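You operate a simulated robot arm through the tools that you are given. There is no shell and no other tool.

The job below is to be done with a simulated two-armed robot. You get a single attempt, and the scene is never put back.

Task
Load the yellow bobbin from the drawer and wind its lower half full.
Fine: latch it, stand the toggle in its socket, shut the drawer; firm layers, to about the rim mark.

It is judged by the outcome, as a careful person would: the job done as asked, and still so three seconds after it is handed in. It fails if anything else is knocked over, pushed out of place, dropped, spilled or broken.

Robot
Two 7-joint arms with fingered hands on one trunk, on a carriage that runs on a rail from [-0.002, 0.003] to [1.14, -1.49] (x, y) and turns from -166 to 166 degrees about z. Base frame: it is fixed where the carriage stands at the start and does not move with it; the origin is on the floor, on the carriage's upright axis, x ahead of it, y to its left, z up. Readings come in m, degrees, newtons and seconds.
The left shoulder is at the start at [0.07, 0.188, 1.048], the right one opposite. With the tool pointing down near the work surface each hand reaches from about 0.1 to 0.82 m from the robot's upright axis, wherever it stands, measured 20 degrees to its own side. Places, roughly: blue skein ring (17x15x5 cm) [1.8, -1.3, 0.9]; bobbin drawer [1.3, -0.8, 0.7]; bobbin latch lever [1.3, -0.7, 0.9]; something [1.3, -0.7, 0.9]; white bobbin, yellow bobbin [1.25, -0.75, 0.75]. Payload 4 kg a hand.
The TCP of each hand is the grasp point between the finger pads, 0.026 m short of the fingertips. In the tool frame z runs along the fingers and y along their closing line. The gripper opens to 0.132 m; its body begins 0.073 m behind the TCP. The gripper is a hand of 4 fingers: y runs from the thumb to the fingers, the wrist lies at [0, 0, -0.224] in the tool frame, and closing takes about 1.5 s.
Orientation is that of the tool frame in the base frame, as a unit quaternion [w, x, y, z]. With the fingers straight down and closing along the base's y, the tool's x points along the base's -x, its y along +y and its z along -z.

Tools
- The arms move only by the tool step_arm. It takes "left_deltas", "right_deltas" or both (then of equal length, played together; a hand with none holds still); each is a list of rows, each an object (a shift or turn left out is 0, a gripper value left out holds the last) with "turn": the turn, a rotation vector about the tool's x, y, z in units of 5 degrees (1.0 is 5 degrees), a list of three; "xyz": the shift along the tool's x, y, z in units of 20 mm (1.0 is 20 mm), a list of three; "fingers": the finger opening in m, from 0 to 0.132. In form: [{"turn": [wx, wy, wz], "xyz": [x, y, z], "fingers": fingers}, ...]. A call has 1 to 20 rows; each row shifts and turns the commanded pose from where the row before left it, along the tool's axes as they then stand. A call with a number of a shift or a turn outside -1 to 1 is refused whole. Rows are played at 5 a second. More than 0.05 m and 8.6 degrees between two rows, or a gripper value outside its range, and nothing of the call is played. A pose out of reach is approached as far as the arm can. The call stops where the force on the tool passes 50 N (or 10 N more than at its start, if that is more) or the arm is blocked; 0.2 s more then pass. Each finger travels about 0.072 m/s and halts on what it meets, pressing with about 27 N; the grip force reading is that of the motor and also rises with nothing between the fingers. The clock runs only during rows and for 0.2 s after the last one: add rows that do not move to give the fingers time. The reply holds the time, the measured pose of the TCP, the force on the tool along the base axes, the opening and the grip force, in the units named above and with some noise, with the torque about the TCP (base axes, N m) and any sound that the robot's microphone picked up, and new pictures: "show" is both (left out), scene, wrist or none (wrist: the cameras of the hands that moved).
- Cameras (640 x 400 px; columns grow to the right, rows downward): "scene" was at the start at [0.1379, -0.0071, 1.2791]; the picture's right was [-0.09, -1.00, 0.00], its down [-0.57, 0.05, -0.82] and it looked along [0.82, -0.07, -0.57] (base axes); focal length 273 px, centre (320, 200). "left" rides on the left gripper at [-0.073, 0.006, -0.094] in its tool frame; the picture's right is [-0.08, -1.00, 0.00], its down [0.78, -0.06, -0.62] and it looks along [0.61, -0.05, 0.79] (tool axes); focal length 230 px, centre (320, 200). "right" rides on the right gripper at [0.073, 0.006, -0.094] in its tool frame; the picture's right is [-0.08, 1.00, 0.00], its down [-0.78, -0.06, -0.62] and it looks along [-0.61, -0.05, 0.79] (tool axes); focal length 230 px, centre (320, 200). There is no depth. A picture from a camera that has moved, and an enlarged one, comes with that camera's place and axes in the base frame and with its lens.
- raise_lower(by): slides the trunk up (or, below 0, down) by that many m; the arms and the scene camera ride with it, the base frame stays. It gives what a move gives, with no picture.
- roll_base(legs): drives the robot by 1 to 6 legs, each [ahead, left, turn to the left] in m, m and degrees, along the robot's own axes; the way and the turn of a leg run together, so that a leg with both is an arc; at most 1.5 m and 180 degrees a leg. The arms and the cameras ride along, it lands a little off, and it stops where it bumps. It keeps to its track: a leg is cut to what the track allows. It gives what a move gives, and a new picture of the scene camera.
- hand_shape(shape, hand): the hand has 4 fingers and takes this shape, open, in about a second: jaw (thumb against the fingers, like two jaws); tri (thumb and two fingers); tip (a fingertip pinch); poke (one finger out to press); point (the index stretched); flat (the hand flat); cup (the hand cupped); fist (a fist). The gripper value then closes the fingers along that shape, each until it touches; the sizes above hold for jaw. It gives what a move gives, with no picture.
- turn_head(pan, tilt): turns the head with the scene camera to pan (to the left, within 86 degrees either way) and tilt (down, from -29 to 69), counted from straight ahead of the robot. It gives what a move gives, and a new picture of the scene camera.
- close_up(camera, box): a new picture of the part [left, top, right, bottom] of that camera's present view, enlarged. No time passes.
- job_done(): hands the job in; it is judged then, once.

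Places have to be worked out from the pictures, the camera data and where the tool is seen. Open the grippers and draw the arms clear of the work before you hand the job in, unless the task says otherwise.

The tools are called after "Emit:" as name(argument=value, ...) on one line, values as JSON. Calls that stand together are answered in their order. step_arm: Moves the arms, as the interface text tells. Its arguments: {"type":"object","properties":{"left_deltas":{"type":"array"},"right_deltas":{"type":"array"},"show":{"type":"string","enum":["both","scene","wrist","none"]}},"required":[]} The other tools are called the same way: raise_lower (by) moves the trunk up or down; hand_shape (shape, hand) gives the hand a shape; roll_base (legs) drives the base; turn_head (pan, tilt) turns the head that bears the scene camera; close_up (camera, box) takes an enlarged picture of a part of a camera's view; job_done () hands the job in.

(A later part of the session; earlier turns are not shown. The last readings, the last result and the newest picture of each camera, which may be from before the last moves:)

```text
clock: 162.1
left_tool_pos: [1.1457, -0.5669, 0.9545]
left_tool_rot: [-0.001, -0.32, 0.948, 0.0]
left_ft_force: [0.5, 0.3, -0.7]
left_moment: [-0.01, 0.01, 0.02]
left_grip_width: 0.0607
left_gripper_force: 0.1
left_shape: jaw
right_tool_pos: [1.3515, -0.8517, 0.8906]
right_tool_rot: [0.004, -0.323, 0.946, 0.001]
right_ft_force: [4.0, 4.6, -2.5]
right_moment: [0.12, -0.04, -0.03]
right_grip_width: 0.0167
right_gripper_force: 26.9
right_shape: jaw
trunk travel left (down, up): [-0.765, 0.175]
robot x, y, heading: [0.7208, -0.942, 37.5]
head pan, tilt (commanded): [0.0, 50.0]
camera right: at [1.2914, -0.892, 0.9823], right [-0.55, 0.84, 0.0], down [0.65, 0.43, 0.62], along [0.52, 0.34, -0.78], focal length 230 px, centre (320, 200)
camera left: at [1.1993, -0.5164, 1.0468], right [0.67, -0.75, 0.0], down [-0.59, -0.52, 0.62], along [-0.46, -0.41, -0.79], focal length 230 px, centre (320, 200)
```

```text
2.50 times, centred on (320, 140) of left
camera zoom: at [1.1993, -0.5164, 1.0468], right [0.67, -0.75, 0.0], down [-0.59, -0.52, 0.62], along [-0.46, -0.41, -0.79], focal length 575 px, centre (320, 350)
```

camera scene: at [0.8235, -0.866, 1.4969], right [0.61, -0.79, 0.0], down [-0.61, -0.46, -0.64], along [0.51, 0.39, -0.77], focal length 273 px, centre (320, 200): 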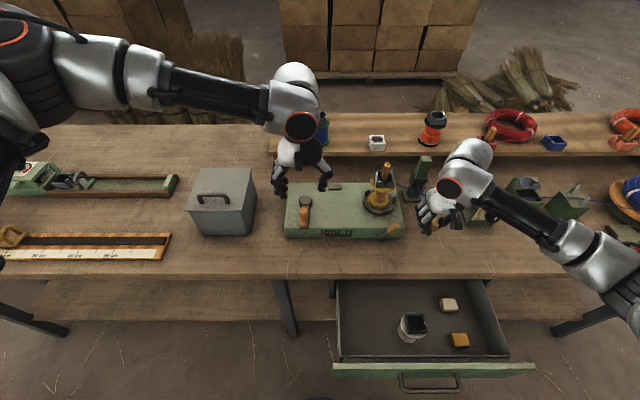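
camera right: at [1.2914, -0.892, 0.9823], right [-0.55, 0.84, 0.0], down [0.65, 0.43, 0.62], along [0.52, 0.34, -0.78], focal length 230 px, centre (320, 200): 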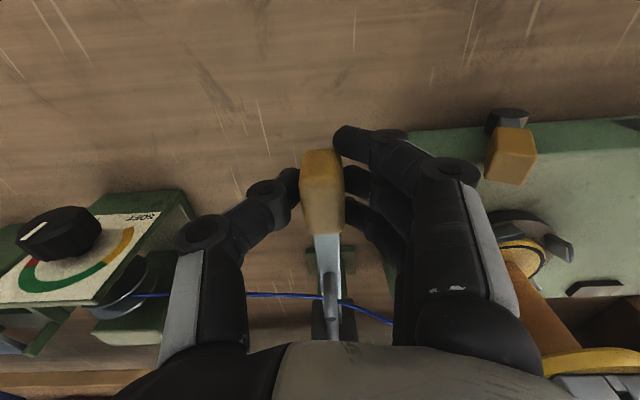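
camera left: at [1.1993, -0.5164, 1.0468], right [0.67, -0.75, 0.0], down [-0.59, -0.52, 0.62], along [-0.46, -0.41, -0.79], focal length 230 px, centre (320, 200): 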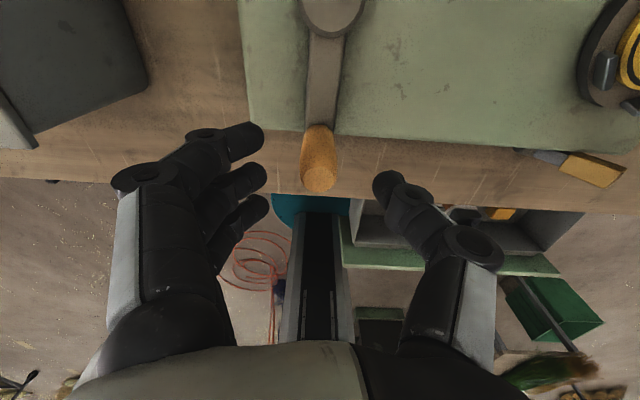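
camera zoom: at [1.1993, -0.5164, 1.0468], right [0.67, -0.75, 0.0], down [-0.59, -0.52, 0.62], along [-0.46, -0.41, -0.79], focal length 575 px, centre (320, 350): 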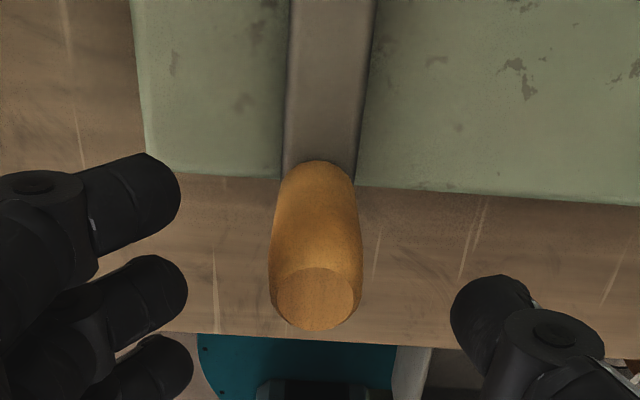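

The knob stands right on the hand's axis with its top 1.8 cm below the TCP. I go down 3.8 cm more and grip it.

Emit:
step_arm(left_deltas=[{"xyz": [0, 0, 1]}, {"xyz": [0, 0, 0.9]}, {"fingers": 0.03}, {"fingers": 0.0}, {"fingers": 0.0}, {"fingers": 0.0}], show="wrist")

Emit:
close_up(camera="left", box=[220, 60, 420, 220])

```text
clock: 163.5
left_tool_pos: [1.1463, -0.5664, 0.9162]
left_tool_rot: [-0.001, -0.32, 0.947, 0.0]
left_ft_force: [3.7, 0.7, -2.9]
left_moment: [0.17, 0.08, -0.01]
left_grip_width: 0.0036
left_gripper_force: 27.1
left_shape: jaw
right_tool_pos: [1.3532, -0.8506, 0.8896]
right_tool_rot: [0.004, -0.322, 0.947, 0.001]
right_ft_force: [0.7, 1.2, -0.2]
right_moment: [0.07, 0.0, -0.03]
right_grip_width: 0.0168
right_gripper_force: 26.9
right_shape: jaw
trunk travel left (down, up): [-0.765, 0.175]
robot x, y, heading: [0.7192, -0.944, 37.2]
head pan, tilt (commanded): [0.0, 50.0]
camera left: at [1.2005, -0.5151, 1.0095], right [0.67, -0.75, 0.0], down [-0.59, -0.52, 0.62], along [-0.46, -0.41, -0.79], focal length 230 px, centre (320, 200)
```

left: 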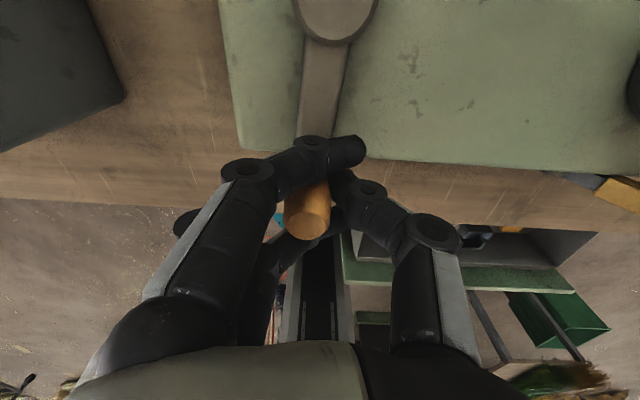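

```text
2.50 times, centred on (320, 140) of left
camera zoom: at [1.2005, -0.5151, 1.0095], right [0.67, -0.75, 0.0], down [-0.59, -0.52, 0.62], along [-0.46, -0.41, -0.79], focal length 575 px, centre (320, 350)
```

zoom: 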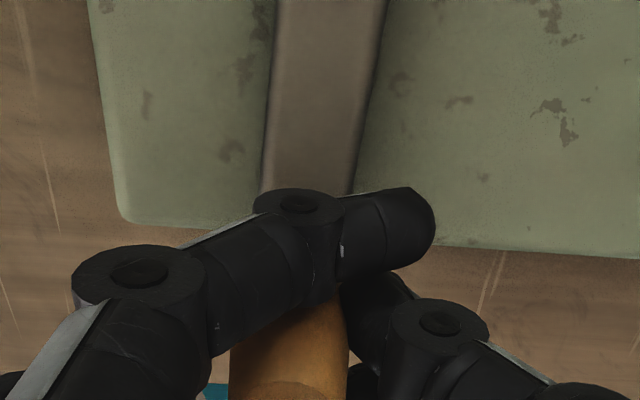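

The fingers cage the knob all round. The crank pivot is at about n 0.647, s 1.145, so the crank radius is about 0.079 m. I try an eighth of a turn clockwise, slowly, and read the forces.

Emit:
step_arm(left_deltas=[{"xyz": [-0.049, 0.618, 0]}, {"xyz": [-0.145, 0.603, 0]}, {"xyz": [-0.237, 0.573, 0]}, {"xyz": [-0.324, 0.528, 0]}, {"xyz": [-0.403, 0.472, 0]}], show="scene")

Emit:
close_up(camera="scene", box=[280, 140, 460, 250])

```text
clock: 164.7
left_tool_pos: [1.1327, -0.5084, 0.9173]
left_tool_rot: [0.0, -0.319, 0.948, 0.001]
left_ft_force: [18.8, -3.3, -6.4]
left_moment: [0.0, -0.27, 0.0]
left_grip_width: 0.0038
left_gripper_force: 26.8
left_shape: jaw
right_tool_pos: [1.3538, -0.8503, 0.8894]
right_tool_rot: [0.003, -0.322, 0.947, 0.001]
right_ft_force: [-7.0, 1.6, 1.2]
right_moment: [0.09, 0.2, 0.0]
right_grip_width: 0.0166
right_gripper_force: 27.4
right_shape: jaw
trunk travel left (down, up): [-0.765, 0.175]
robot x, y, heading: [0.7214, -0.9388, 37.3]
head pan, tilt (commanded): [0.0, 50.0]
camera scene: at [0.8256, -0.8659, 1.4967], right [0.61, -0.8, 0.0], down [-0.61, -0.46, -0.64], along [0.51, 0.39, -0.77], focal length 273 px, centre (320, 200)
```

scene: 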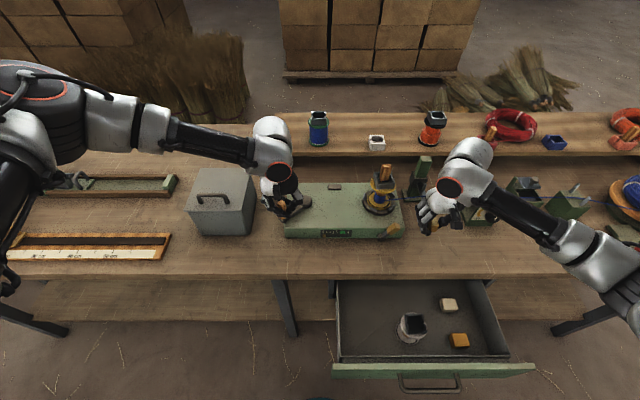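

```text
3.56 times, centred on (370, 195) of scene
camera zoom: at [0.8256, -0.8659, 1.4967], right [0.61, -0.8, 0.0], down [-0.61, -0.46, -0.64], along [0.51, 0.39, -0.77], focal length 971 px, centre (142, 218)
```

zoom: 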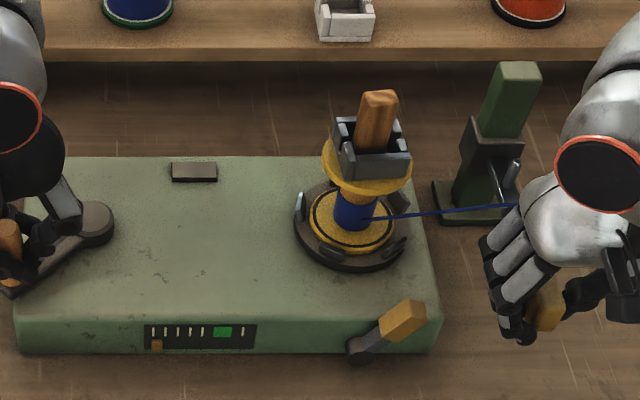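

It winds: blue thread is already laid on the lower part of the barrel. I zoom in on the bobbin and the gauge.

Emit:
close_up(camera="scene", box=[355, 155, 415, 215])

Emit:
close_up(camera="scene", box=[310, 220, 370, 245])

Emit:
close_up(camera="right", box=[400, 180, 640, 400])

```text
6.67 times, centred on (385, 185) of scene
camera zoom: at [0.8256, -0.8659, 1.4967], right [0.61, -0.8, 0.0], down [-0.61, -0.46, -0.64], along [0.51, 0.39, -0.77], focal length 1820 px, centre (-113, 300)
```

zoom: 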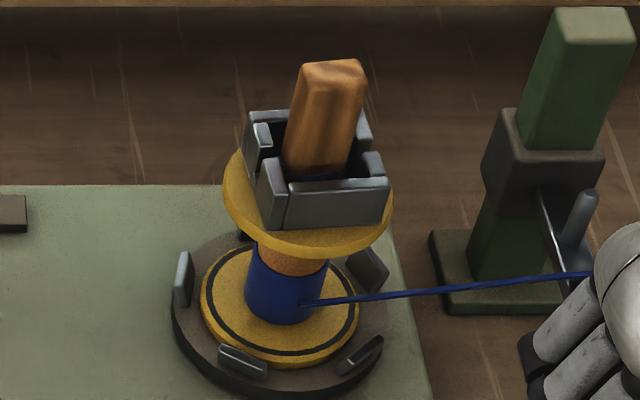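

```text
10.67 times, centred on (340, 232) of scene
camera zoom: at [0.8256, -0.8659, 1.4967], right [0.61, -0.8, 0.0], down [-0.61, -0.46, -0.64], along [0.51, 0.39, -0.77], focal length 2912 px, centre (107, -147)
```

zoom: 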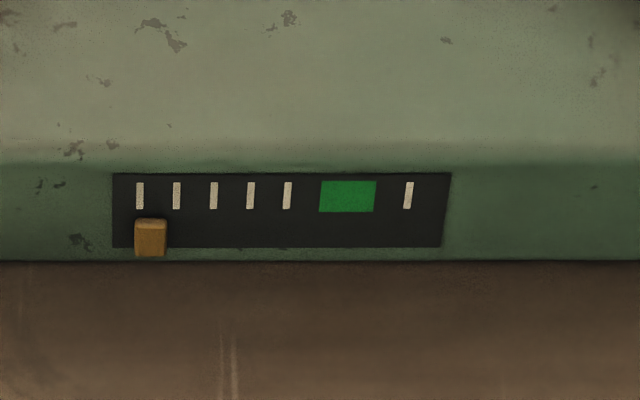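

```text
1.82 times, centred on (520, 290) of right
camera zoom: at [1.2922, -0.8922, 0.9819], right [-0.55, 0.84, 0.0], down [0.66, 0.43, 0.62], along [0.52, 0.34, -0.78], focal length 418 px, centre (-44, 36)
```

zoom: 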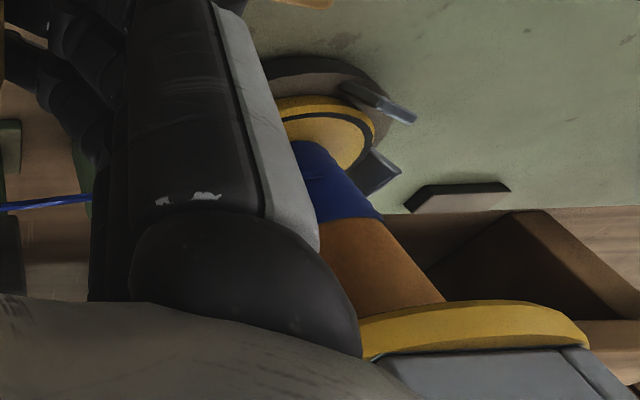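

The thread covers just the lower half of the barrel evenly, and the gauge pointer moved about a quarter of a division for this 1/8 turn; green should come at roughly 2½ turns. The pull on the left hand says the true circle is tighter (radius ≈0.072, centre ≈n 0.640), so I continue on that circle for 120°.

Emit:
step_arm(left_deltas=[{"xyz": [-0.895, 0.455, 0]}, {"xyz": [-0.895, 0.29, 0]}, {"xyz": [-0.94, 0.05, 0]}, {"xyz": [-0.915, -0.195, 0]}, {"xyz": [-0.84, -0.43, 0]}, {"xyz": [-0.695, -0.625, 0]}, {"xyz": [-0.515, -0.79, 0]}, {"xyz": [-0.29, -0.895, 0]}], show="scene")

Emit:
close_up(camera="scene", box=[355, 155, 415, 215])

Emit:
close_up(camera="scene", box=[310, 220, 370, 245])

```text
clock: 166.5
left_tool_pos: [1.2493, -0.456, 0.9191]
left_tool_rot: [0.003, -0.325, 0.946, 0.005]
left_ft_force: [8.5, 21.5, -2.4]
left_moment: [0.08, 0.6, -0.38]
left_grip_width: 0.0035
left_gripper_force: 27.3
left_shape: jaw
right_tool_pos: [1.3533, -0.8492, 0.8884]
right_tool_rot: [0.003, -0.323, 0.946, -0.001]
right_ft_force: [-1.3, -1.5, 4.8]
right_moment: [-0.03, 0.02, -0.03]
right_grip_width: 0.0155
right_gripper_force: 26.8
right_shape: jaw
trunk travel left (down, up): [-0.765, 0.175]
robot x, y, heading: [0.7214, -0.9432, 37.5]
head pan, tilt (commanded): [0.0, 50.0]
stopped in row 8 (left hand): the force on the tool passed its limit at 52 N (the readings are from after the stop); the commanded pose is now the measured one
camera scene: at [0.8243, -0.8635, 1.4964], right [0.61, -0.79, 0.0], down [-0.61, -0.47, -0.64], along [0.51, 0.39, -0.77], focal length 273 px, centre (320, 200)
```

scene: 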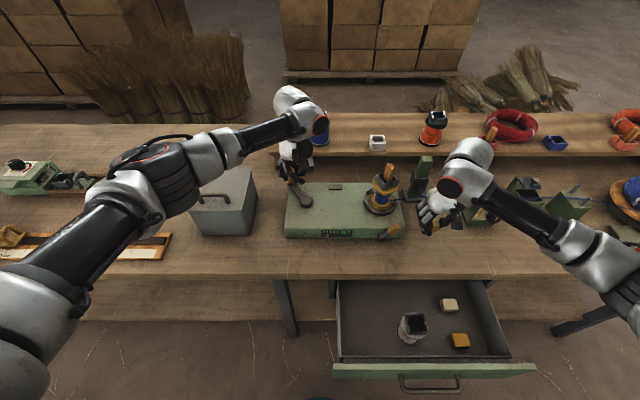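

```text
6.67 times, centred on (385, 185) of scene
camera zoom: at [0.8243, -0.8635, 1.4964], right [0.61, -0.79, 0.0], down [-0.61, -0.47, -0.64], along [0.51, 0.39, -0.77], focal length 1820 px, centre (-113, 300)
```

zoom: 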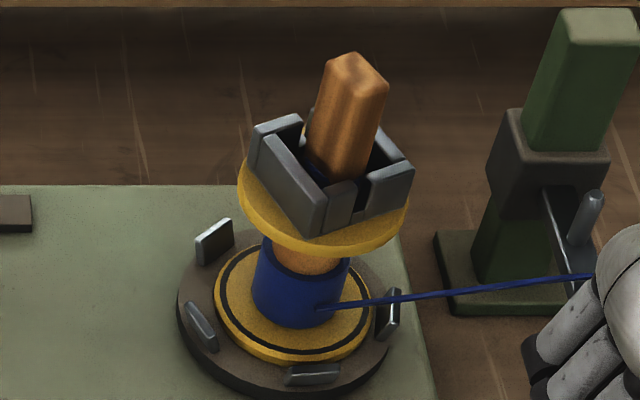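

```text
10.67 times, centred on (340, 232) of scene
camera zoom: at [0.8243, -0.8635, 1.4964], right [0.61, -0.79, 0.0], down [-0.61, -0.47, -0.64], along [0.51, 0.39, -0.77], focal length 2912 px, centre (107, -147)
```

zoom: 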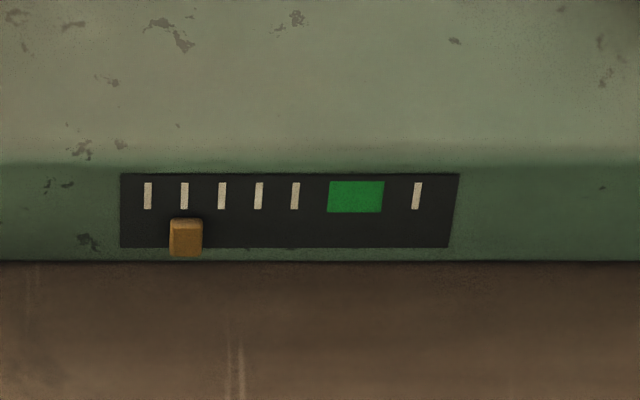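

The pointer is now at one division and the winding grows evenly on the lower half. The stop at 52 N came from my circle being too small on the far side; fitting the three measured points gives centre n 0.6455, s 1.1475 and radius 0.0775. I continue on that circle.

Emit:
step_arm(left_deltas=[{"xyz": [-0.245, -0.915, 0]}, {"xyz": [0, -0.945, 0]}, {"xyz": [0.23, -0.915, 0]}, {"xyz": [0.445, -0.835, 0]}, {"xyz": [0.635, -0.7, 0]}, {"xyz": [0.78, -0.525, 0]}, {"xyz": [0.89, -0.32, 0]}, {"xyz": [0.94, -0.1, 0]}, {"xyz": [0.935, 0.135, 0]}, {"xyz": [0.875, 0.355, 0]}], show="scene")

Emit:
close_up(camera="scene", box=[310, 220, 370, 245])

```text
clock: 167.1
left_tool_pos: [1.2719, -0.4673, 0.9192]
left_tool_rot: [0.008, -0.327, 0.945, 0.008]
left_ft_force: [16.8, 18.6, -7.6]
left_moment: [-0.08, 0.53, -0.52]
left_grip_width: 0.0027
left_gripper_force: 26.7
left_shape: jaw
right_tool_pos: [1.3524, -0.8513, 0.8883]
right_tool_rot: [0.001, -0.323, 0.946, -0.002]
right_ft_force: [-2.9, -1.4, 7.2]
right_moment: [0.06, 0.09, -0.06]
right_grip_width: 0.0165
right_gripper_force: 27.2
right_shape: jaw
trunk travel left (down, up): [-0.765, 0.175]
robot x, y, heading: [0.7231, -0.942, 37.4]
head pan, tilt (commanded): [0.0, 50.0]
stopped in row 2 (left hand): the force on the tool passed its limit at 59 N (the readings are from after the stop); the commanded pose is now the measured one
camera scene: at [0.826, -0.8635, 1.4963], right [0.61, -0.79, 0.0], down [-0.61, -0.47, -0.64], along [0.51, 0.39, -0.77], focal length 273 px, centre (320, 200)
```

scene: 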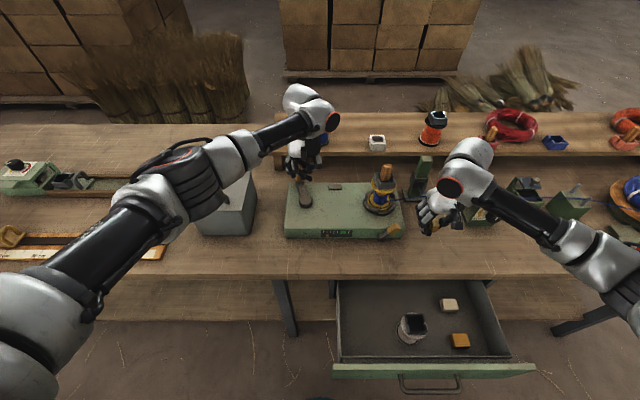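

```text
10.67 times, centred on (340, 232) of scene
camera zoom: at [0.826, -0.8635, 1.4963], right [0.61, -0.79, 0.0], down [-0.61, -0.47, -0.64], along [0.51, 0.39, -0.77], focal length 2912 px, centre (107, -147)
```

zoom: 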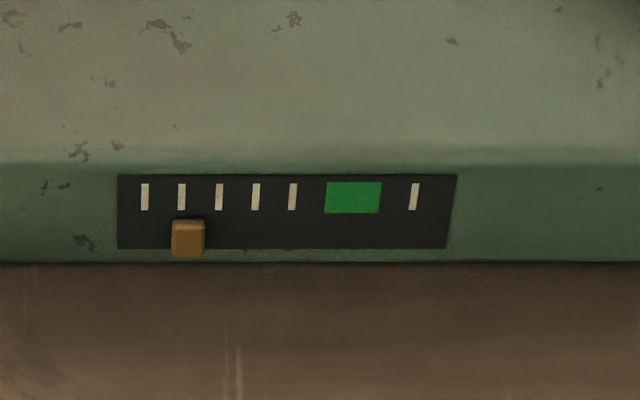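

Again a radial limit: the hand needs to go further out on the far side. Taking the residual forces into account, the hand's circle is about centre n 0.650, s 1.150, radius 0.082; I continue in shorter bites and check the force each time.

Emit:
step_arm(left_deltas=[{"xyz": [-0.14, -0.875, 0]}, {"xyz": [0.23, -0.935, 0]}, {"xyz": [0.44, -0.86, 0]}], show="none")

```text
clock: 167.8
left_tool_pos: [1.3025, -0.5269, 0.9218]
left_tool_rot: [0.009, -0.322, 0.947, 0.005]
left_ft_force: [34.5, -0.2, 10.4]
left_moment: [0.15, 0.29, -0.49]
left_grip_width: 0.0024
left_gripper_force: 27.2
left_shape: jaw
right_tool_pos: [1.3526, -0.8521, 0.8885]
right_tool_rot: [0.001, -0.323, 0.947, 0.001]
right_ft_force: [-2.2, 12.1, 7.1]
right_moment: [0.32, 0.17, -0.09]
right_grip_width: 0.0165
right_gripper_force: 26.8
right_shape: jaw
trunk travel left (down, up): [-0.765, 0.175]
robot x, y, heading: [0.7238, -0.9426, 37.4]
head pan, tilt (commanded): [0.0, 50.0]
```

The readings now fit a hand circle of centre n 0.651, s 1.158, radius 0.083 (the knob sits a bit off the TCP in the cage). I go on with that, four rows at first.

Emit:
step_arm(left_deltas=[{"xyz": [0.365, -0.99, 0]}, {"xyz": [0.725, -0.595, 0]}, {"xyz": [0.84, -0.42, 0]}, {"xyz": [0.915, -0.22, 0]}], show="none")

```text
clock: 168.8
left_tool_pos: [1.2798, -0.5918, 0.9201]
left_tool_rot: [0.008, -0.325, 0.946, 0.007]
left_ft_force: [2.5, -4.8, 26.7]
left_moment: [0.43, 0.5, -0.05]
left_grip_width: 0.0037
left_gripper_force: 26.8
left_shape: jaw
right_tool_pos: [1.3515, -0.8527, 0.8903]
right_tool_rot: [0.003, -0.322, 0.947, -0.001]
right_ft_force: [20.8, 16.9, -0.4]
right_moment: [0.37, -0.3, -0.13]
right_grip_width: 0.0161
right_gripper_force: 27.2
right_shape: jaw
trunk travel left (down, up): [-0.765, 0.175]
robot x, y, heading: [0.7215, -0.946, 37.3]
head pan, tilt (commanded): [0.0, 50.0]
```

Lateral forces are small now, but the left hand presses up with 27 N (fingertips on the crank arm) and the right hand is being dragged by the guide handle. I refine the circle (centre n 0.652, s 1.162, radius 0.0845), raise the left hand 3 mm, and let the right hand open on the guide so it rests at its bottom stop on its own.

Emit:
step_arm(left_deltas=[{"xyz": [0.935, -0.28, -0.15]}, {"xyz": [0.93, 0.22, 0]}, {"xyz": [0.86, 0.415, 0]}, {"xyz": [0.745, 0.605, 0]}, {"xyz": [0.585, 0.75, 0]}, {"xyz": [0.405, 0.87, 0]}, {"xyz": [0.2, 0.935, 0]}, {"xyz": [-0.015, 0.955, 0]}], right_deltas=[{"fingers": 0.03}, {"fingers": 0.05}, {"fingers": 0.05}, {"fingers": 0.05}, {"fingers": 0.05}, {"fingers": 0.05}, {"fingers": 0.05}, {"fingers": 0.05}], show="scene")

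Emit:
close_up(camera="scene", box=[355, 155, 415, 215])

Emit:
close_up(camera="scene", box=[310, 220, 370, 245])

```text
clock: 170.7
left_tool_pos: [1.1473, -0.5776, 0.9209]
left_tool_rot: [0.008, -0.325, 0.946, 0.006]
left_ft_force: [-4.3, -5.5, -1.3]
left_moment: [-0.03, 0.41, 0.15]
left_grip_width: 0.0021
left_gripper_force: 27.3
left_shape: jaw
right_tool_pos: [1.3511, -0.8517, 0.8899]
right_tool_rot: [0.002, -0.323, 0.946, -0.001]
right_ft_force: [0.8, 0.0, 0.2]
right_moment: [-0.02, 0.01, 0.0]
right_grip_width: 0.0494
right_gripper_force: 0.0
right_shape: jaw
trunk travel left (down, up): [-0.765, 0.175]
robot x, y, heading: [0.724, -0.9445, 37.5]
head pan, tilt (commanded): [0.0, 50.0]
camera scene: at [0.8218, -0.8655, 1.4969], right [0.61, -0.79, 0.0], down [-0.61, -0.47, -0.64], along [0.51, 0.39, -0.77], focal length 273 px, centre (320, 200)
```

scene: 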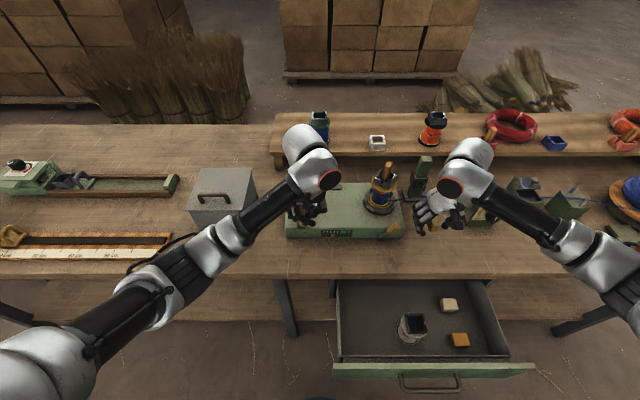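

```text
6.67 times, centred on (385, 185) of scene
camera zoom: at [0.8218, -0.8655, 1.4969], right [0.61, -0.79, 0.0], down [-0.61, -0.47, -0.64], along [0.51, 0.39, -0.77], focal length 1820 px, centre (-113, 300)
```

zoom: 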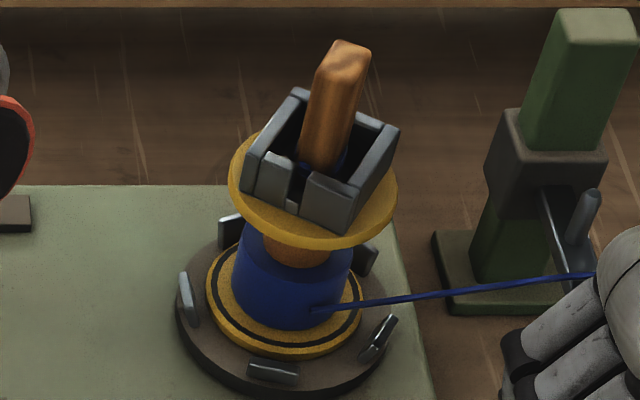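

```text
10.67 times, centred on (340, 232) of scene
camera zoom: at [0.8218, -0.8655, 1.4969], right [0.61, -0.79, 0.0], down [-0.61, -0.47, -0.64], along [0.51, 0.39, -0.77], focal length 2912 px, centre (107, -147)
```

zoom: 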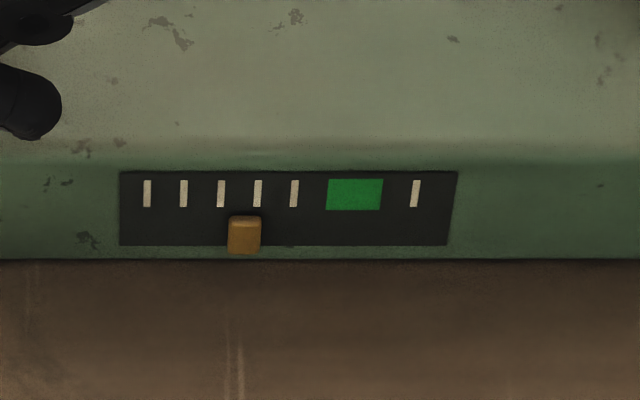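

One full turn brought the pointer to 2.65 divisions with low forces, and the lower-half winding is growing towards the black rim ring. The green centre (≈5.6) needs about 1.1 more turns; I continue on the refined circle, first 130°.

Emit:
step_arm(left_deltas=[{"xyz": [0.05, 0.745, 0]}, {"xyz": [-0.4, 0.88, 0]}, {"xyz": [-0.59, 0.77, 0]}, {"xyz": [-0.745, 0.615, 0]}, {"xyz": [-0.87, 0.43, 0]}, {"xyz": [-0.94, 0.23, 0]}, {"xyz": [-0.965, 0.005, 0]}, {"xyz": [-0.945, -0.21, 0]}, {"xyz": [-0.875, -0.415, 0]}, {"xyz": [-0.76, -0.6, 0]}], show="none")

Emit:
close_up(camera="scene", box=[310, 220, 370, 245])

Emit:
close_up(camera="scene", box=[355, 155, 415, 215])

```text
clock: 172.8
left_tool_pos: [1.231, -0.4505, 0.9217]
left_tool_rot: [0.008, -0.325, 0.946, 0.007]
left_ft_force: [1.2, 16.4, -4.5]
left_moment: [0.05, 0.36, -0.17]
left_grip_width: 0.0016
left_gripper_force: 27.9
left_shape: jaw
right_tool_pos: [1.3523, -0.8511, 0.8903]
right_tool_rot: [0.001, -0.323, 0.946, -0.003]
right_ft_force: [0.2, 0.1, -0.7]
right_moment: [0.03, 0.06, 0.03]
right_grip_width: 0.0494
right_gripper_force: 0.1
right_shape: jaw
trunk travel left (down, up): [-0.765, 0.175]
robot x, y, heading: [0.7213, -0.9456, 37.3]
head pan, tilt (commanded): [0.0, 50.0]
```

```text
10.67 times, centred on (340, 232) of scene
camera zoom: at [0.8248, -0.8626, 1.4965], right [0.61, -0.79, 0.0], down [-0.61, -0.47, -0.64], along [0.51, 0.39, -0.77], focal length 2912 px, centre (107, -147)
```

zoom: 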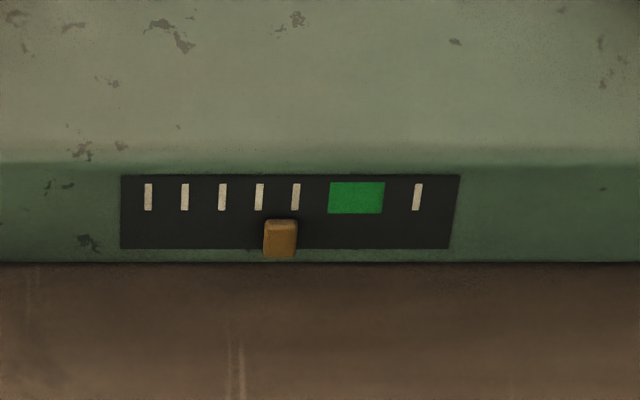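

```text
6.67 times, centred on (385, 185) of scene
camera zoom: at [0.8248, -0.8626, 1.4965], right [0.61, -0.79, 0.0], down [-0.61, -0.47, -0.64], along [0.51, 0.39, -0.77], focal length 1820 px, centre (-113, 300)
```

zoom: 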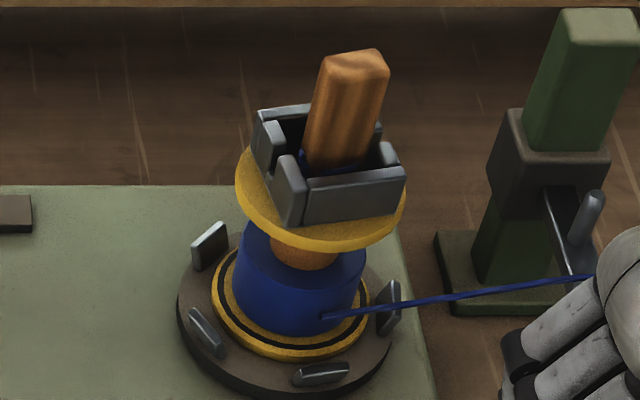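

The pointer is at 3.55 divisions and the layers are even. I continue another 130° to the right side of the circle.

Emit:
step_arm(left_deltas=[{"xyz": [-0.6, -0.76, 0]}, {"xyz": [-0.415, -0.875, 0]}, {"xyz": [-0.21, -0.945, 0]}, {"xyz": [0.005, -0.965, 0]}, {"xyz": [0.23, -0.94, 0]}, {"xyz": [0.43, -0.87, 0]}, {"xyz": [0.615, -0.745, 0]}, {"xyz": [0.77, -0.59, 0]}, {"xyz": [0.88, -0.4, 0]}, {"xyz": [0.945, -0.195, 0]}], show="none")

Emit:
close_up(camera="scene", box=[310, 220, 370, 245])

Emit:
close_up(camera="scene", box=[355, 155, 415, 215])

```text
clock: 175.1
left_tool_pos: [1.2832, -0.5788, 0.9284]
left_tool_rot: [0.015, -0.335, 0.942, 0.013]
left_ft_force: [12.9, -7.2, -15.5]
left_moment: [-0.21, 0.15, -0.16]
left_grip_width: 0.0016
left_gripper_force: 26.5
left_shape: jaw
right_tool_pos: [1.353, -0.8544, 0.889]
right_tool_rot: [0.001, -0.323, 0.946, 0.0]
right_ft_force: [0.0, -0.8, 0.0]
right_moment: [0.0, 0.03, -0.01]
right_grip_width: 0.0492
right_gripper_force: 0.1
right_shape: jaw
trunk travel left (down, up): [-0.765, 0.175]
robot x, y, heading: [0.7224, -0.9433, 37.1]
head pan, tilt (commanded): [0.0, 50.0]
```

```text
10.67 times, centred on (340, 232) of scene
camera zoom: at [0.8271, -0.8667, 1.4965], right [0.61, -0.8, 0.0], down [-0.61, -0.46, -0.64], along [0.51, 0.39, -0.77], focal length 2912 px, centre (107, -147)
```

zoom: 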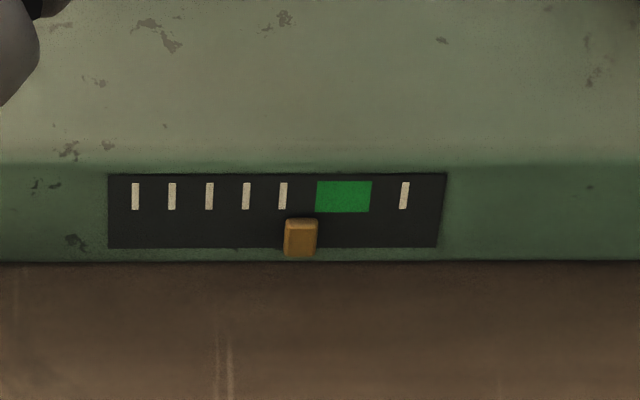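

```text
6.67 times, centred on (385, 185) of scene
camera zoom: at [0.8271, -0.8667, 1.4965], right [0.61, -0.8, 0.0], down [-0.61, -0.46, -0.64], along [0.51, 0.39, -0.77], focal length 1820 px, centre (-113, 300)
```

zoom: 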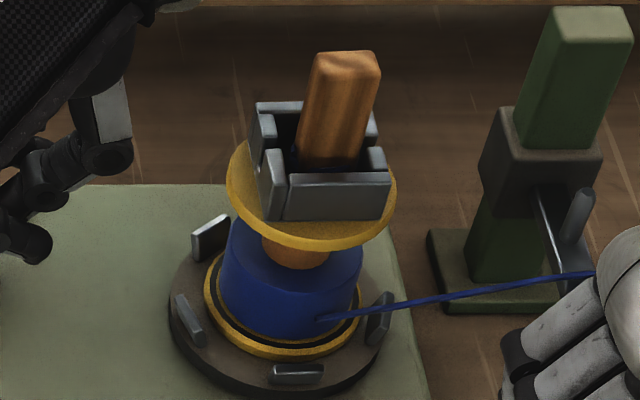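

The pointer is at 4.46 and the winding nearly reaches the black ring. I continue 104° more, then check.

Emit:
step_arm(left_deltas=[{"xyz": [0.97, 0.025, 0.05]}, {"xyz": [0.935, 0.245, 0.05]}, {"xyz": [0.86, 0.445, 0]}, {"xyz": [0.735, 0.63, 0]}, {"xyz": [0.575, 0.775, 0]}, {"xyz": [0.39, 0.89, 0]}, {"xyz": [0.175, 0.95, 0]}, {"xyz": [-0.045, 0.97, 0]}], show="none")

Emit:
close_up(camera="scene", box=[310, 220, 370, 245])

Emit:
close_up(camera="scene", box=[355, 155, 415, 215])

```text
clock: 175.8
left_tool_pos: [1.2469, -0.5734, 0.9398]
left_tool_rot: [0.032, -0.344, 0.938, 0.033]
left_ft_force: [33.4, -37.9, -4.5]
left_moment: [-0.75, -0.36, -0.32]
left_grip_width: 0.0095
left_gripper_force: 27.1
left_shape: jaw
right_tool_pos: [1.3558, -0.862, 0.8859]
right_tool_rot: [0.001, -0.32, 0.947, 0.002]
right_ft_force: [-0.3, 0.0, -0.6]
right_moment: [-0.02, 0.01, 0.0]
right_grip_width: 0.0496
right_gripper_force: 0.2
right_shape: jaw
trunk travel left (down, up): [-0.765, 0.175]
robot x, y, heading: [0.7263, -0.9427, 36.9]
head pan, tilt (commanded): [0.0, 50.0]
stopped in row 3 (left hand): the force on the tool passed its limit at 58 N (the readings are from after the stop); the commanded pose is now the measured one
```

```text
10.67 times, centred on (340, 232) of scene
camera zoom: at [0.8307, -0.874, 1.4966], right [0.6, -0.8, -0.01], down [-0.61, -0.46, -0.64], along [0.51, 0.39, -0.77], focal length 2912 px, centre (107, -147)
```

zoom: 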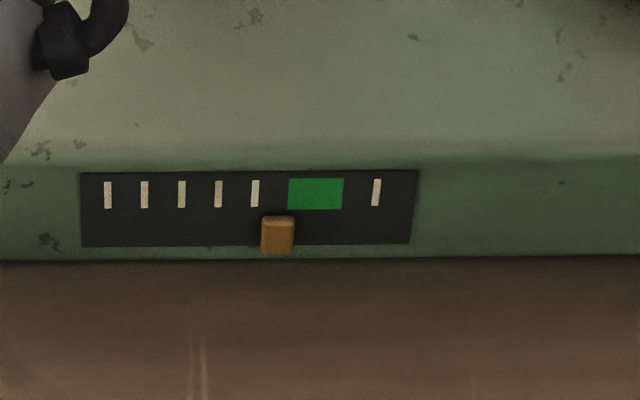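

```text
6.67 times, centred on (385, 185) of scene
camera zoom: at [0.8307, -0.874, 1.4966], right [0.6, -0.8, -0.01], down [-0.61, -0.46, -0.64], along [0.51, 0.39, -0.77], focal length 1820 px, centre (-113, 300)
```

zoom: 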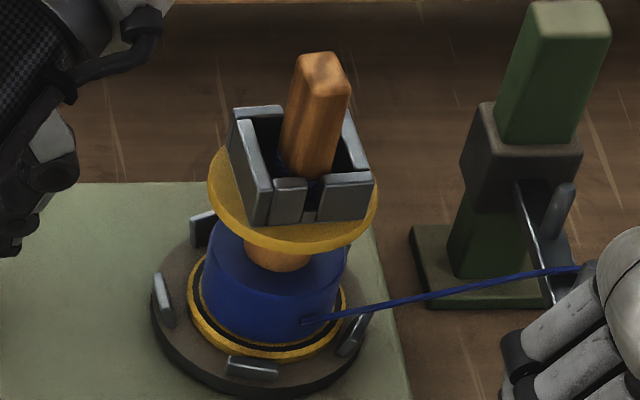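

The left hand was pulled off its line (58 N) and tilted here. Let me look at the whole scene and the left camera before going on.

Emit:
close_up(camera="scene", box=[0, 0, 640, 400])

Emit:
close_up(camera="left", box=[0, 0, 640, 400])

Emit:
close_up(camera="scene", box=[270, 130, 390, 240])

```text
1.00 times, centred on (320, 200) of scene (not enlarged: the box is as wide or as high as the picture)
camera zoom: at [0.8307, -0.874, 1.4966], right [0.6, -0.8, -0.01], down [-0.61, -0.46, -0.64], along [0.51, 0.39, -0.77], focal length 273 px, centre (320, 200)
```

zoom: 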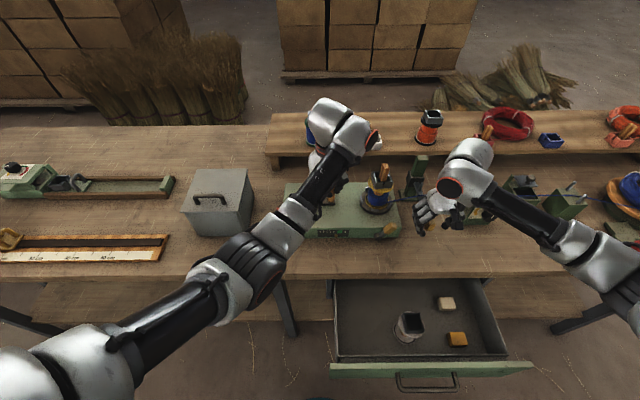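

```text
1.00 times, centred on (320, 200) of left (not enlarged: the box is as wide or as high as the picture)
camera zoom: at [1.2948, -0.5276, 1.04], right [0.7, -0.71, -0.03], down [-0.58, -0.6, 0.55], along [-0.41, -0.37, -0.84], focal length 230 px, centre (320, 200)
```

zoom: 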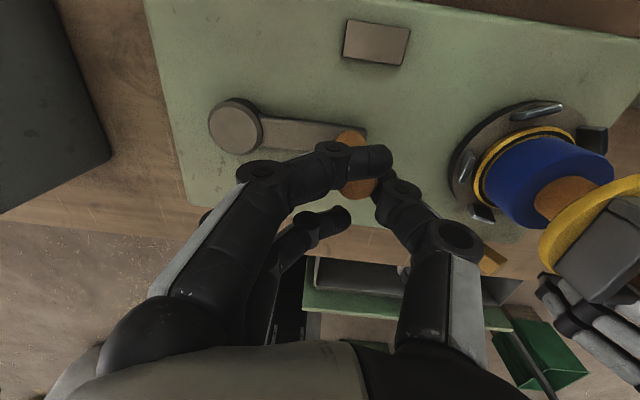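

```text
3.64 times, centred on (330, 185) of scene
camera zoom: at [0.8307, -0.874, 1.4966], right [0.6, -0.8, -0.01], down [-0.61, -0.46, -0.64], along [0.51, 0.39, -0.77], focal length 993 px, centre (284, 254)
```

zoom: 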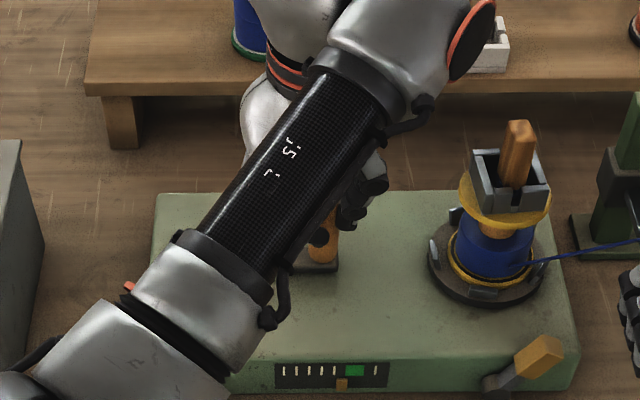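

The knob is still in the fingers' cage, but the left arm has reached its inboard limit and is tilting. I let go of the knob, lift both hands clear, and shift the base right so the left arm can finish comfortably.

Emit:
step_arm(left_deltas=[{"fingers": 0.04}, {"fingers": 0.07}, {"fingers": 0.07}, {"fingers": 0.07}], right_deltas=[{"xyz": [0, 0, 0]}, {"xyz": [0, 0, -0.5]}, {"xyz": [0, 0, -1]}, {"xyz": [0, 0, -1]}], show="both")

```text
clock: 176.8
left_tool_pos: [1.2377, -0.562, 0.9403]
left_tool_rot: [0.031, -0.349, 0.936, 0.033]
left_ft_force: [-1.0, 0.2, 0.2]
left_moment: [0.0, -0.03, 0.04]
left_grip_width: 0.0701
left_gripper_force: 0.2
left_shape: jaw
right_tool_pos: [1.3513, -0.8541, 0.9412]
right_tool_rot: [0.002, -0.321, 0.947, -0.002]
right_ft_force: [0.3, -0.4, -0.5]
right_moment: [-0.01, -0.02, -0.01]
right_grip_width: 0.0495
right_gripper_force: 0.0
right_shape: jaw
trunk travel left (down, up): [-0.765, 0.175]
robot x, y, heading: [0.7219, -0.9452, 37.0]
head pan, tilt (commanded): [0.0, 50.0]
camera scene: at [0.8227, -0.866, 1.4969], right [0.6, -0.8, 0.0], down [-0.61, -0.46, -0.64], along [0.51, 0.39, -0.77], focal length 273 px, centre (320, 200)
camera right: at [1.2887, -0.8942, 1.0334], right [-0.55, 0.84, 0.0], down [0.66, 0.43, 0.62], along [0.52, 0.34, -0.78], focal length 230 px, centre (320, 200)
camera left: at [1.2854, -0.5171, 1.0394], right [0.71, -0.7, -0.03], down [-0.57, -0.61, 0.55], along [-0.41, -0.37, -0.84], focal length 230 px, centre (320, 200)
```

scene: 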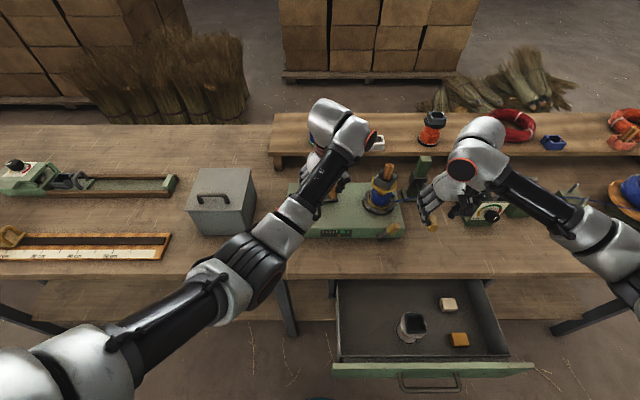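
right: 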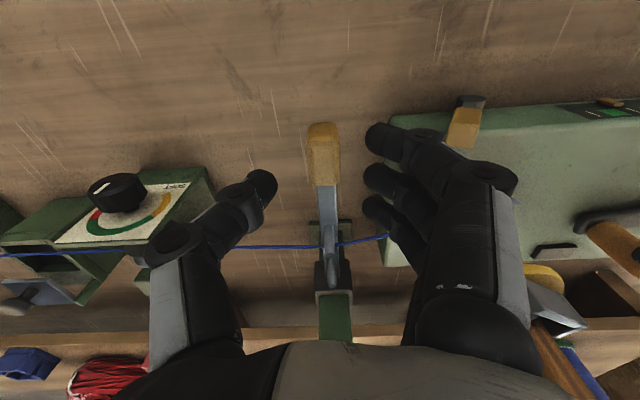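
left: 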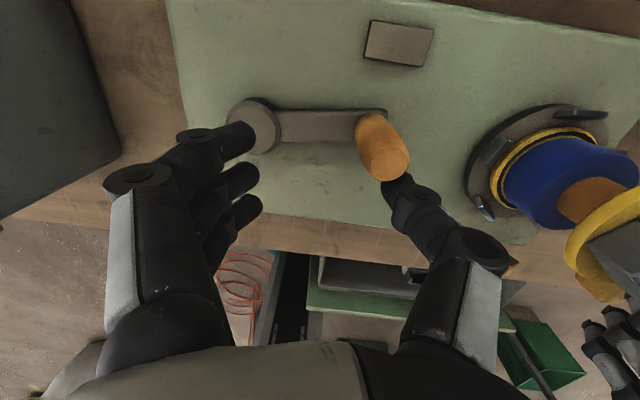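

The knob is free of the left hand. I raise both hands and bring the left hand back to the left so that it stays clear of the bobbin when the base moves.

Emit:
step_arm(left_deltas=[{"xyz": [0, 0.3, -1]}, {"xyz": [0, 0.3, -1]}, {"xyz": [0, 0.3, -1]}, {"xyz": [0, 0.5, -1]}, {"xyz": [0, 1, -1]}, {"xyz": [0, 1, -0.5]}, {"xyz": [0, 1, 0]}, {"xyz": [0, 1, 0]}, {"xyz": [0, 1, 0]}], right_deltas=[{"xyz": [0, 0, -1]}, {"xyz": [0, 0, -1]}, {"xyz": [0, 0, -1]}, {"xyz": [0, 0, -1]}, {"xyz": [0, 0, -1]}, {"xyz": [0, 0, -1]}, {"xyz": [0, 0, 0]}, {"xyz": [0, 0, 0]}, {"xyz": [0, 0, 0]}], show="scene")

Emit:
close_up(camera="scene", box=[355, 155, 415, 215])

```text
clock: 178.8
left_tool_pos: [1.1972, -0.4371, 1.0122]
left_tool_rot: [0.029, -0.356, 0.933, 0.042]
left_ft_force: [-0.2, 0.0, 0.1]
left_moment: [-0.01, -0.03, -0.01]
left_grip_width: 0.0695
left_gripper_force: 0.2
left_shape: jaw
left hand out of reach, approached as far as the arm can: row 3, 4, 5, 6, 7, 8
right_tool_pos: [1.3504, -0.8544, 1.0611]
right_tool_rot: [0.002, -0.322, 0.947, -0.001]
right_ft_force: [0.9, 0.0, 0.3]
right_moment: [-0.01, -0.01, 0.02]
right_grip_width: 0.0492
right_gripper_force: 0.0
right_shape: jaw
trunk travel left (down, up): [-0.765, 0.175]
robot x, y, heading: [0.7247, -0.9466, 37.3]
head pan, tilt (commanded): [0.0, 50.0]
camera scene: at [0.8231, -0.8664, 1.4969], right [0.6, -0.8, 0.0], down [-0.61, -0.46, -0.64], along [0.51, 0.39, -0.77], focal length 273 px, centre (320, 200)
```

scene: 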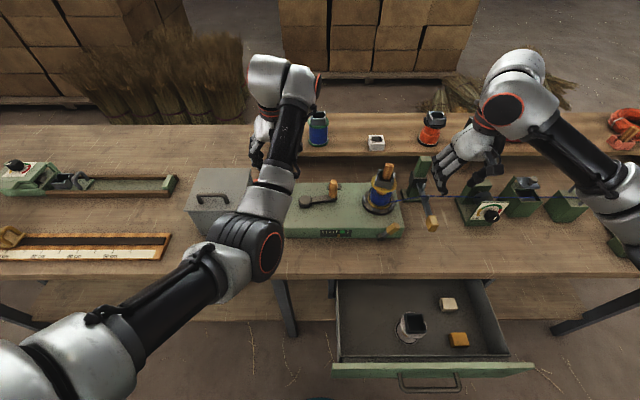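

```text
6.67 times, centred on (385, 185) of scene
camera zoom: at [0.8231, -0.8664, 1.4969], right [0.6, -0.8, 0.0], down [-0.61, -0.46, -0.64], along [0.51, 0.39, -0.77], focal length 1820 px, centre (-113, 300)
```

zoom: 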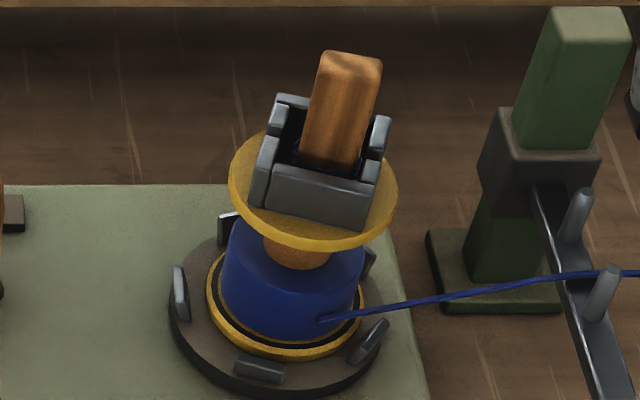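

The left arm's elbow has folded inboard, while the right arm is well posed and free. I'll finish the last ~0.4 turn with the right hand: I raise the trunk 0.12 m and move the base left 0.2 m so the crank is in front of the right shoulder.

Emit:
raise_lower(by=0.12)

Emit:
roll_base(legs=[[0, 0.2, 0]])

Emit:
close_up(camera="scene", box=[320, 160, 460, 260])

```text
clock: 180.3
left_tool_pos: [1.1984, -0.436, 1.1324]
left_tool_rot: [0.029, -0.358, 0.932, 0.04]
left_ft_force: [0.0, -0.3, 0.3]
left_moment: [0.03, 0.01, -0.01]
left_grip_width: 0.0697
left_gripper_force: 0.0
left_shape: jaw
right_tool_pos: [1.3509, -0.8548, 1.1808]
right_tool_rot: [0.002, -0.321, 0.947, -0.001]
right_ft_force: [0.3, 0.8, 0.2]
right_moment: [-0.02, -0.01, -0.01]
right_grip_width: 0.0494
right_gripper_force: 0.0
right_shape: jaw
trunk travel left (down, up): [-0.885, 0.055]
robot x, y, heading: [0.7231, -0.9455, 37.5]
head pan, tilt (commanded): [0.0, 50.0]
```

```text
clock: 181.9
left_tool_pos: [1.0788, -0.2803, 1.1332]
left_tool_rot: [0.03, -0.357, 0.932, 0.043]
left_ft_force: [-0.3, -0.7, 0.3]
left_moment: [0.03, 0.0, 0.01]
left_grip_width: 0.0698
left_gripper_force: 0.1
left_shape: jaw
right_tool_pos: [1.2313, -0.6989, 1.1808]
right_tool_rot: [0.002, -0.322, 0.947, 0.0]
right_ft_force: [-0.3, -1.2, -0.5]
right_moment: [0.01, 0.01, 0.01]
right_grip_width: 0.0497
right_gripper_force: 0.0
right_shape: jaw
trunk travel left (down, up): [-0.885, 0.055]
robot x, y, heading: [0.6029, -0.786, 37.4]
head pan, tilt (commanded): [0.0, 50.0]
camera scene: at [0.7045, -0.7112, 1.6168], right [0.6, -0.8, 0.0], down [-0.61, -0.46, -0.64], along [0.51, 0.39, -0.77], focal length 273 px, centre (320, 200)
```

scene: 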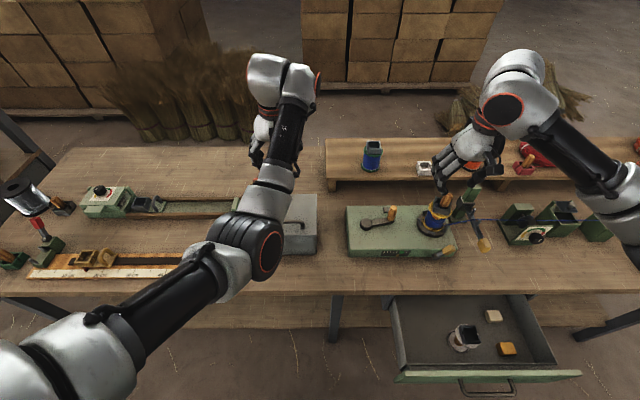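

```text
4.00 times, centred on (390, 210) of scene
camera zoom: at [0.7045, -0.7112, 1.6168], right [0.6, -0.8, 0.0], down [-0.61, -0.46, -0.64], along [0.51, 0.39, -0.77], focal length 1092 px, centre (40, 160)
```

zoom: 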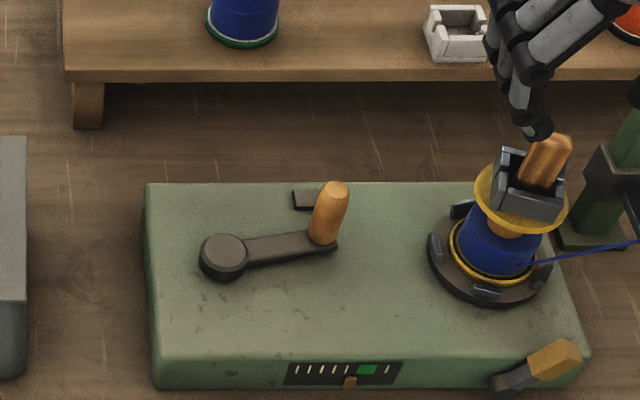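

The crank now points right, with the knob top at about n 0.667, s 1.228. I check the gauge and the winding closely.

Emit:
close_up(camera="scene", box=[355, 240, 415, 265])

Emit:
close_up(camera="scene", box=[410, 180, 470, 240])

Emit:
close_up(camera="right", box=[0, 0, 640, 400])

```text
10.67 times, centred on (385, 252) of scene
camera zoom: at [0.7045, -0.7112, 1.6168], right [0.6, -0.8, 0.0], down [-0.61, -0.46, -0.64], along [0.51, 0.39, -0.77], focal length 2912 px, centre (-373, -360)
```

zoom: 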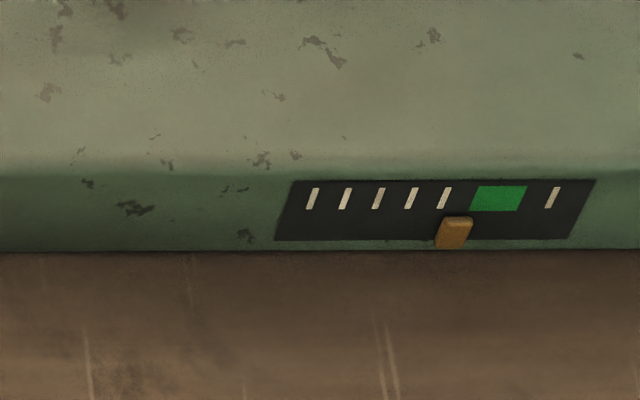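

```text
6.67 times, centred on (440, 210) of scene
camera zoom: at [0.7045, -0.7112, 1.6168], right [0.6, -0.8, 0.0], down [-0.61, -0.46, -0.64], along [0.51, 0.39, -0.77], focal length 1820 px, centre (-480, 133)
```

zoom: 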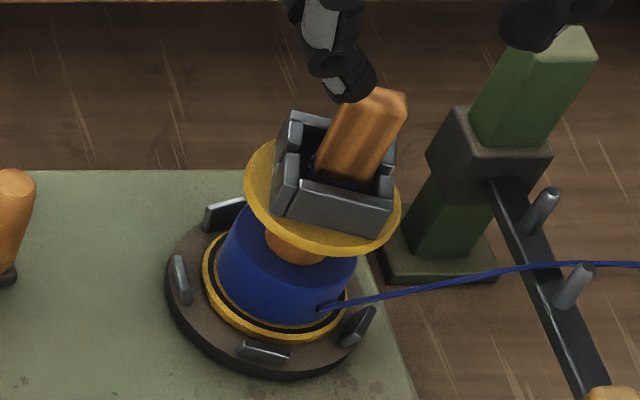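

```text
1.00 times, centred on (320, 200) of right (not enlarged: the box is as wide or as high as the picture)
camera zoom: at [1.1701, -0.7393, 1.2723], right [-0.55, 0.84, 0.0], down [0.66, 0.43, 0.62], along [0.52, 0.34, -0.78], focal length 230 px, centre (320, 200)
```

zoom: 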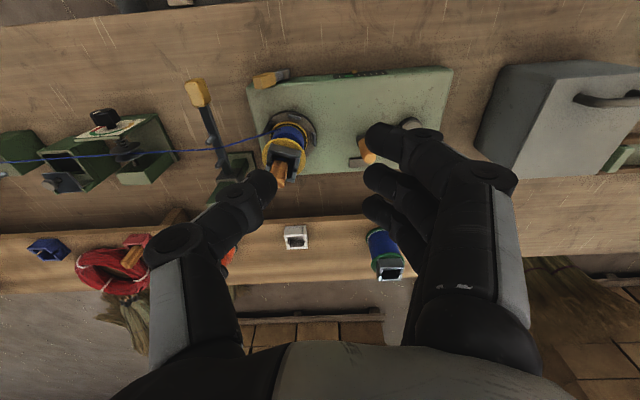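

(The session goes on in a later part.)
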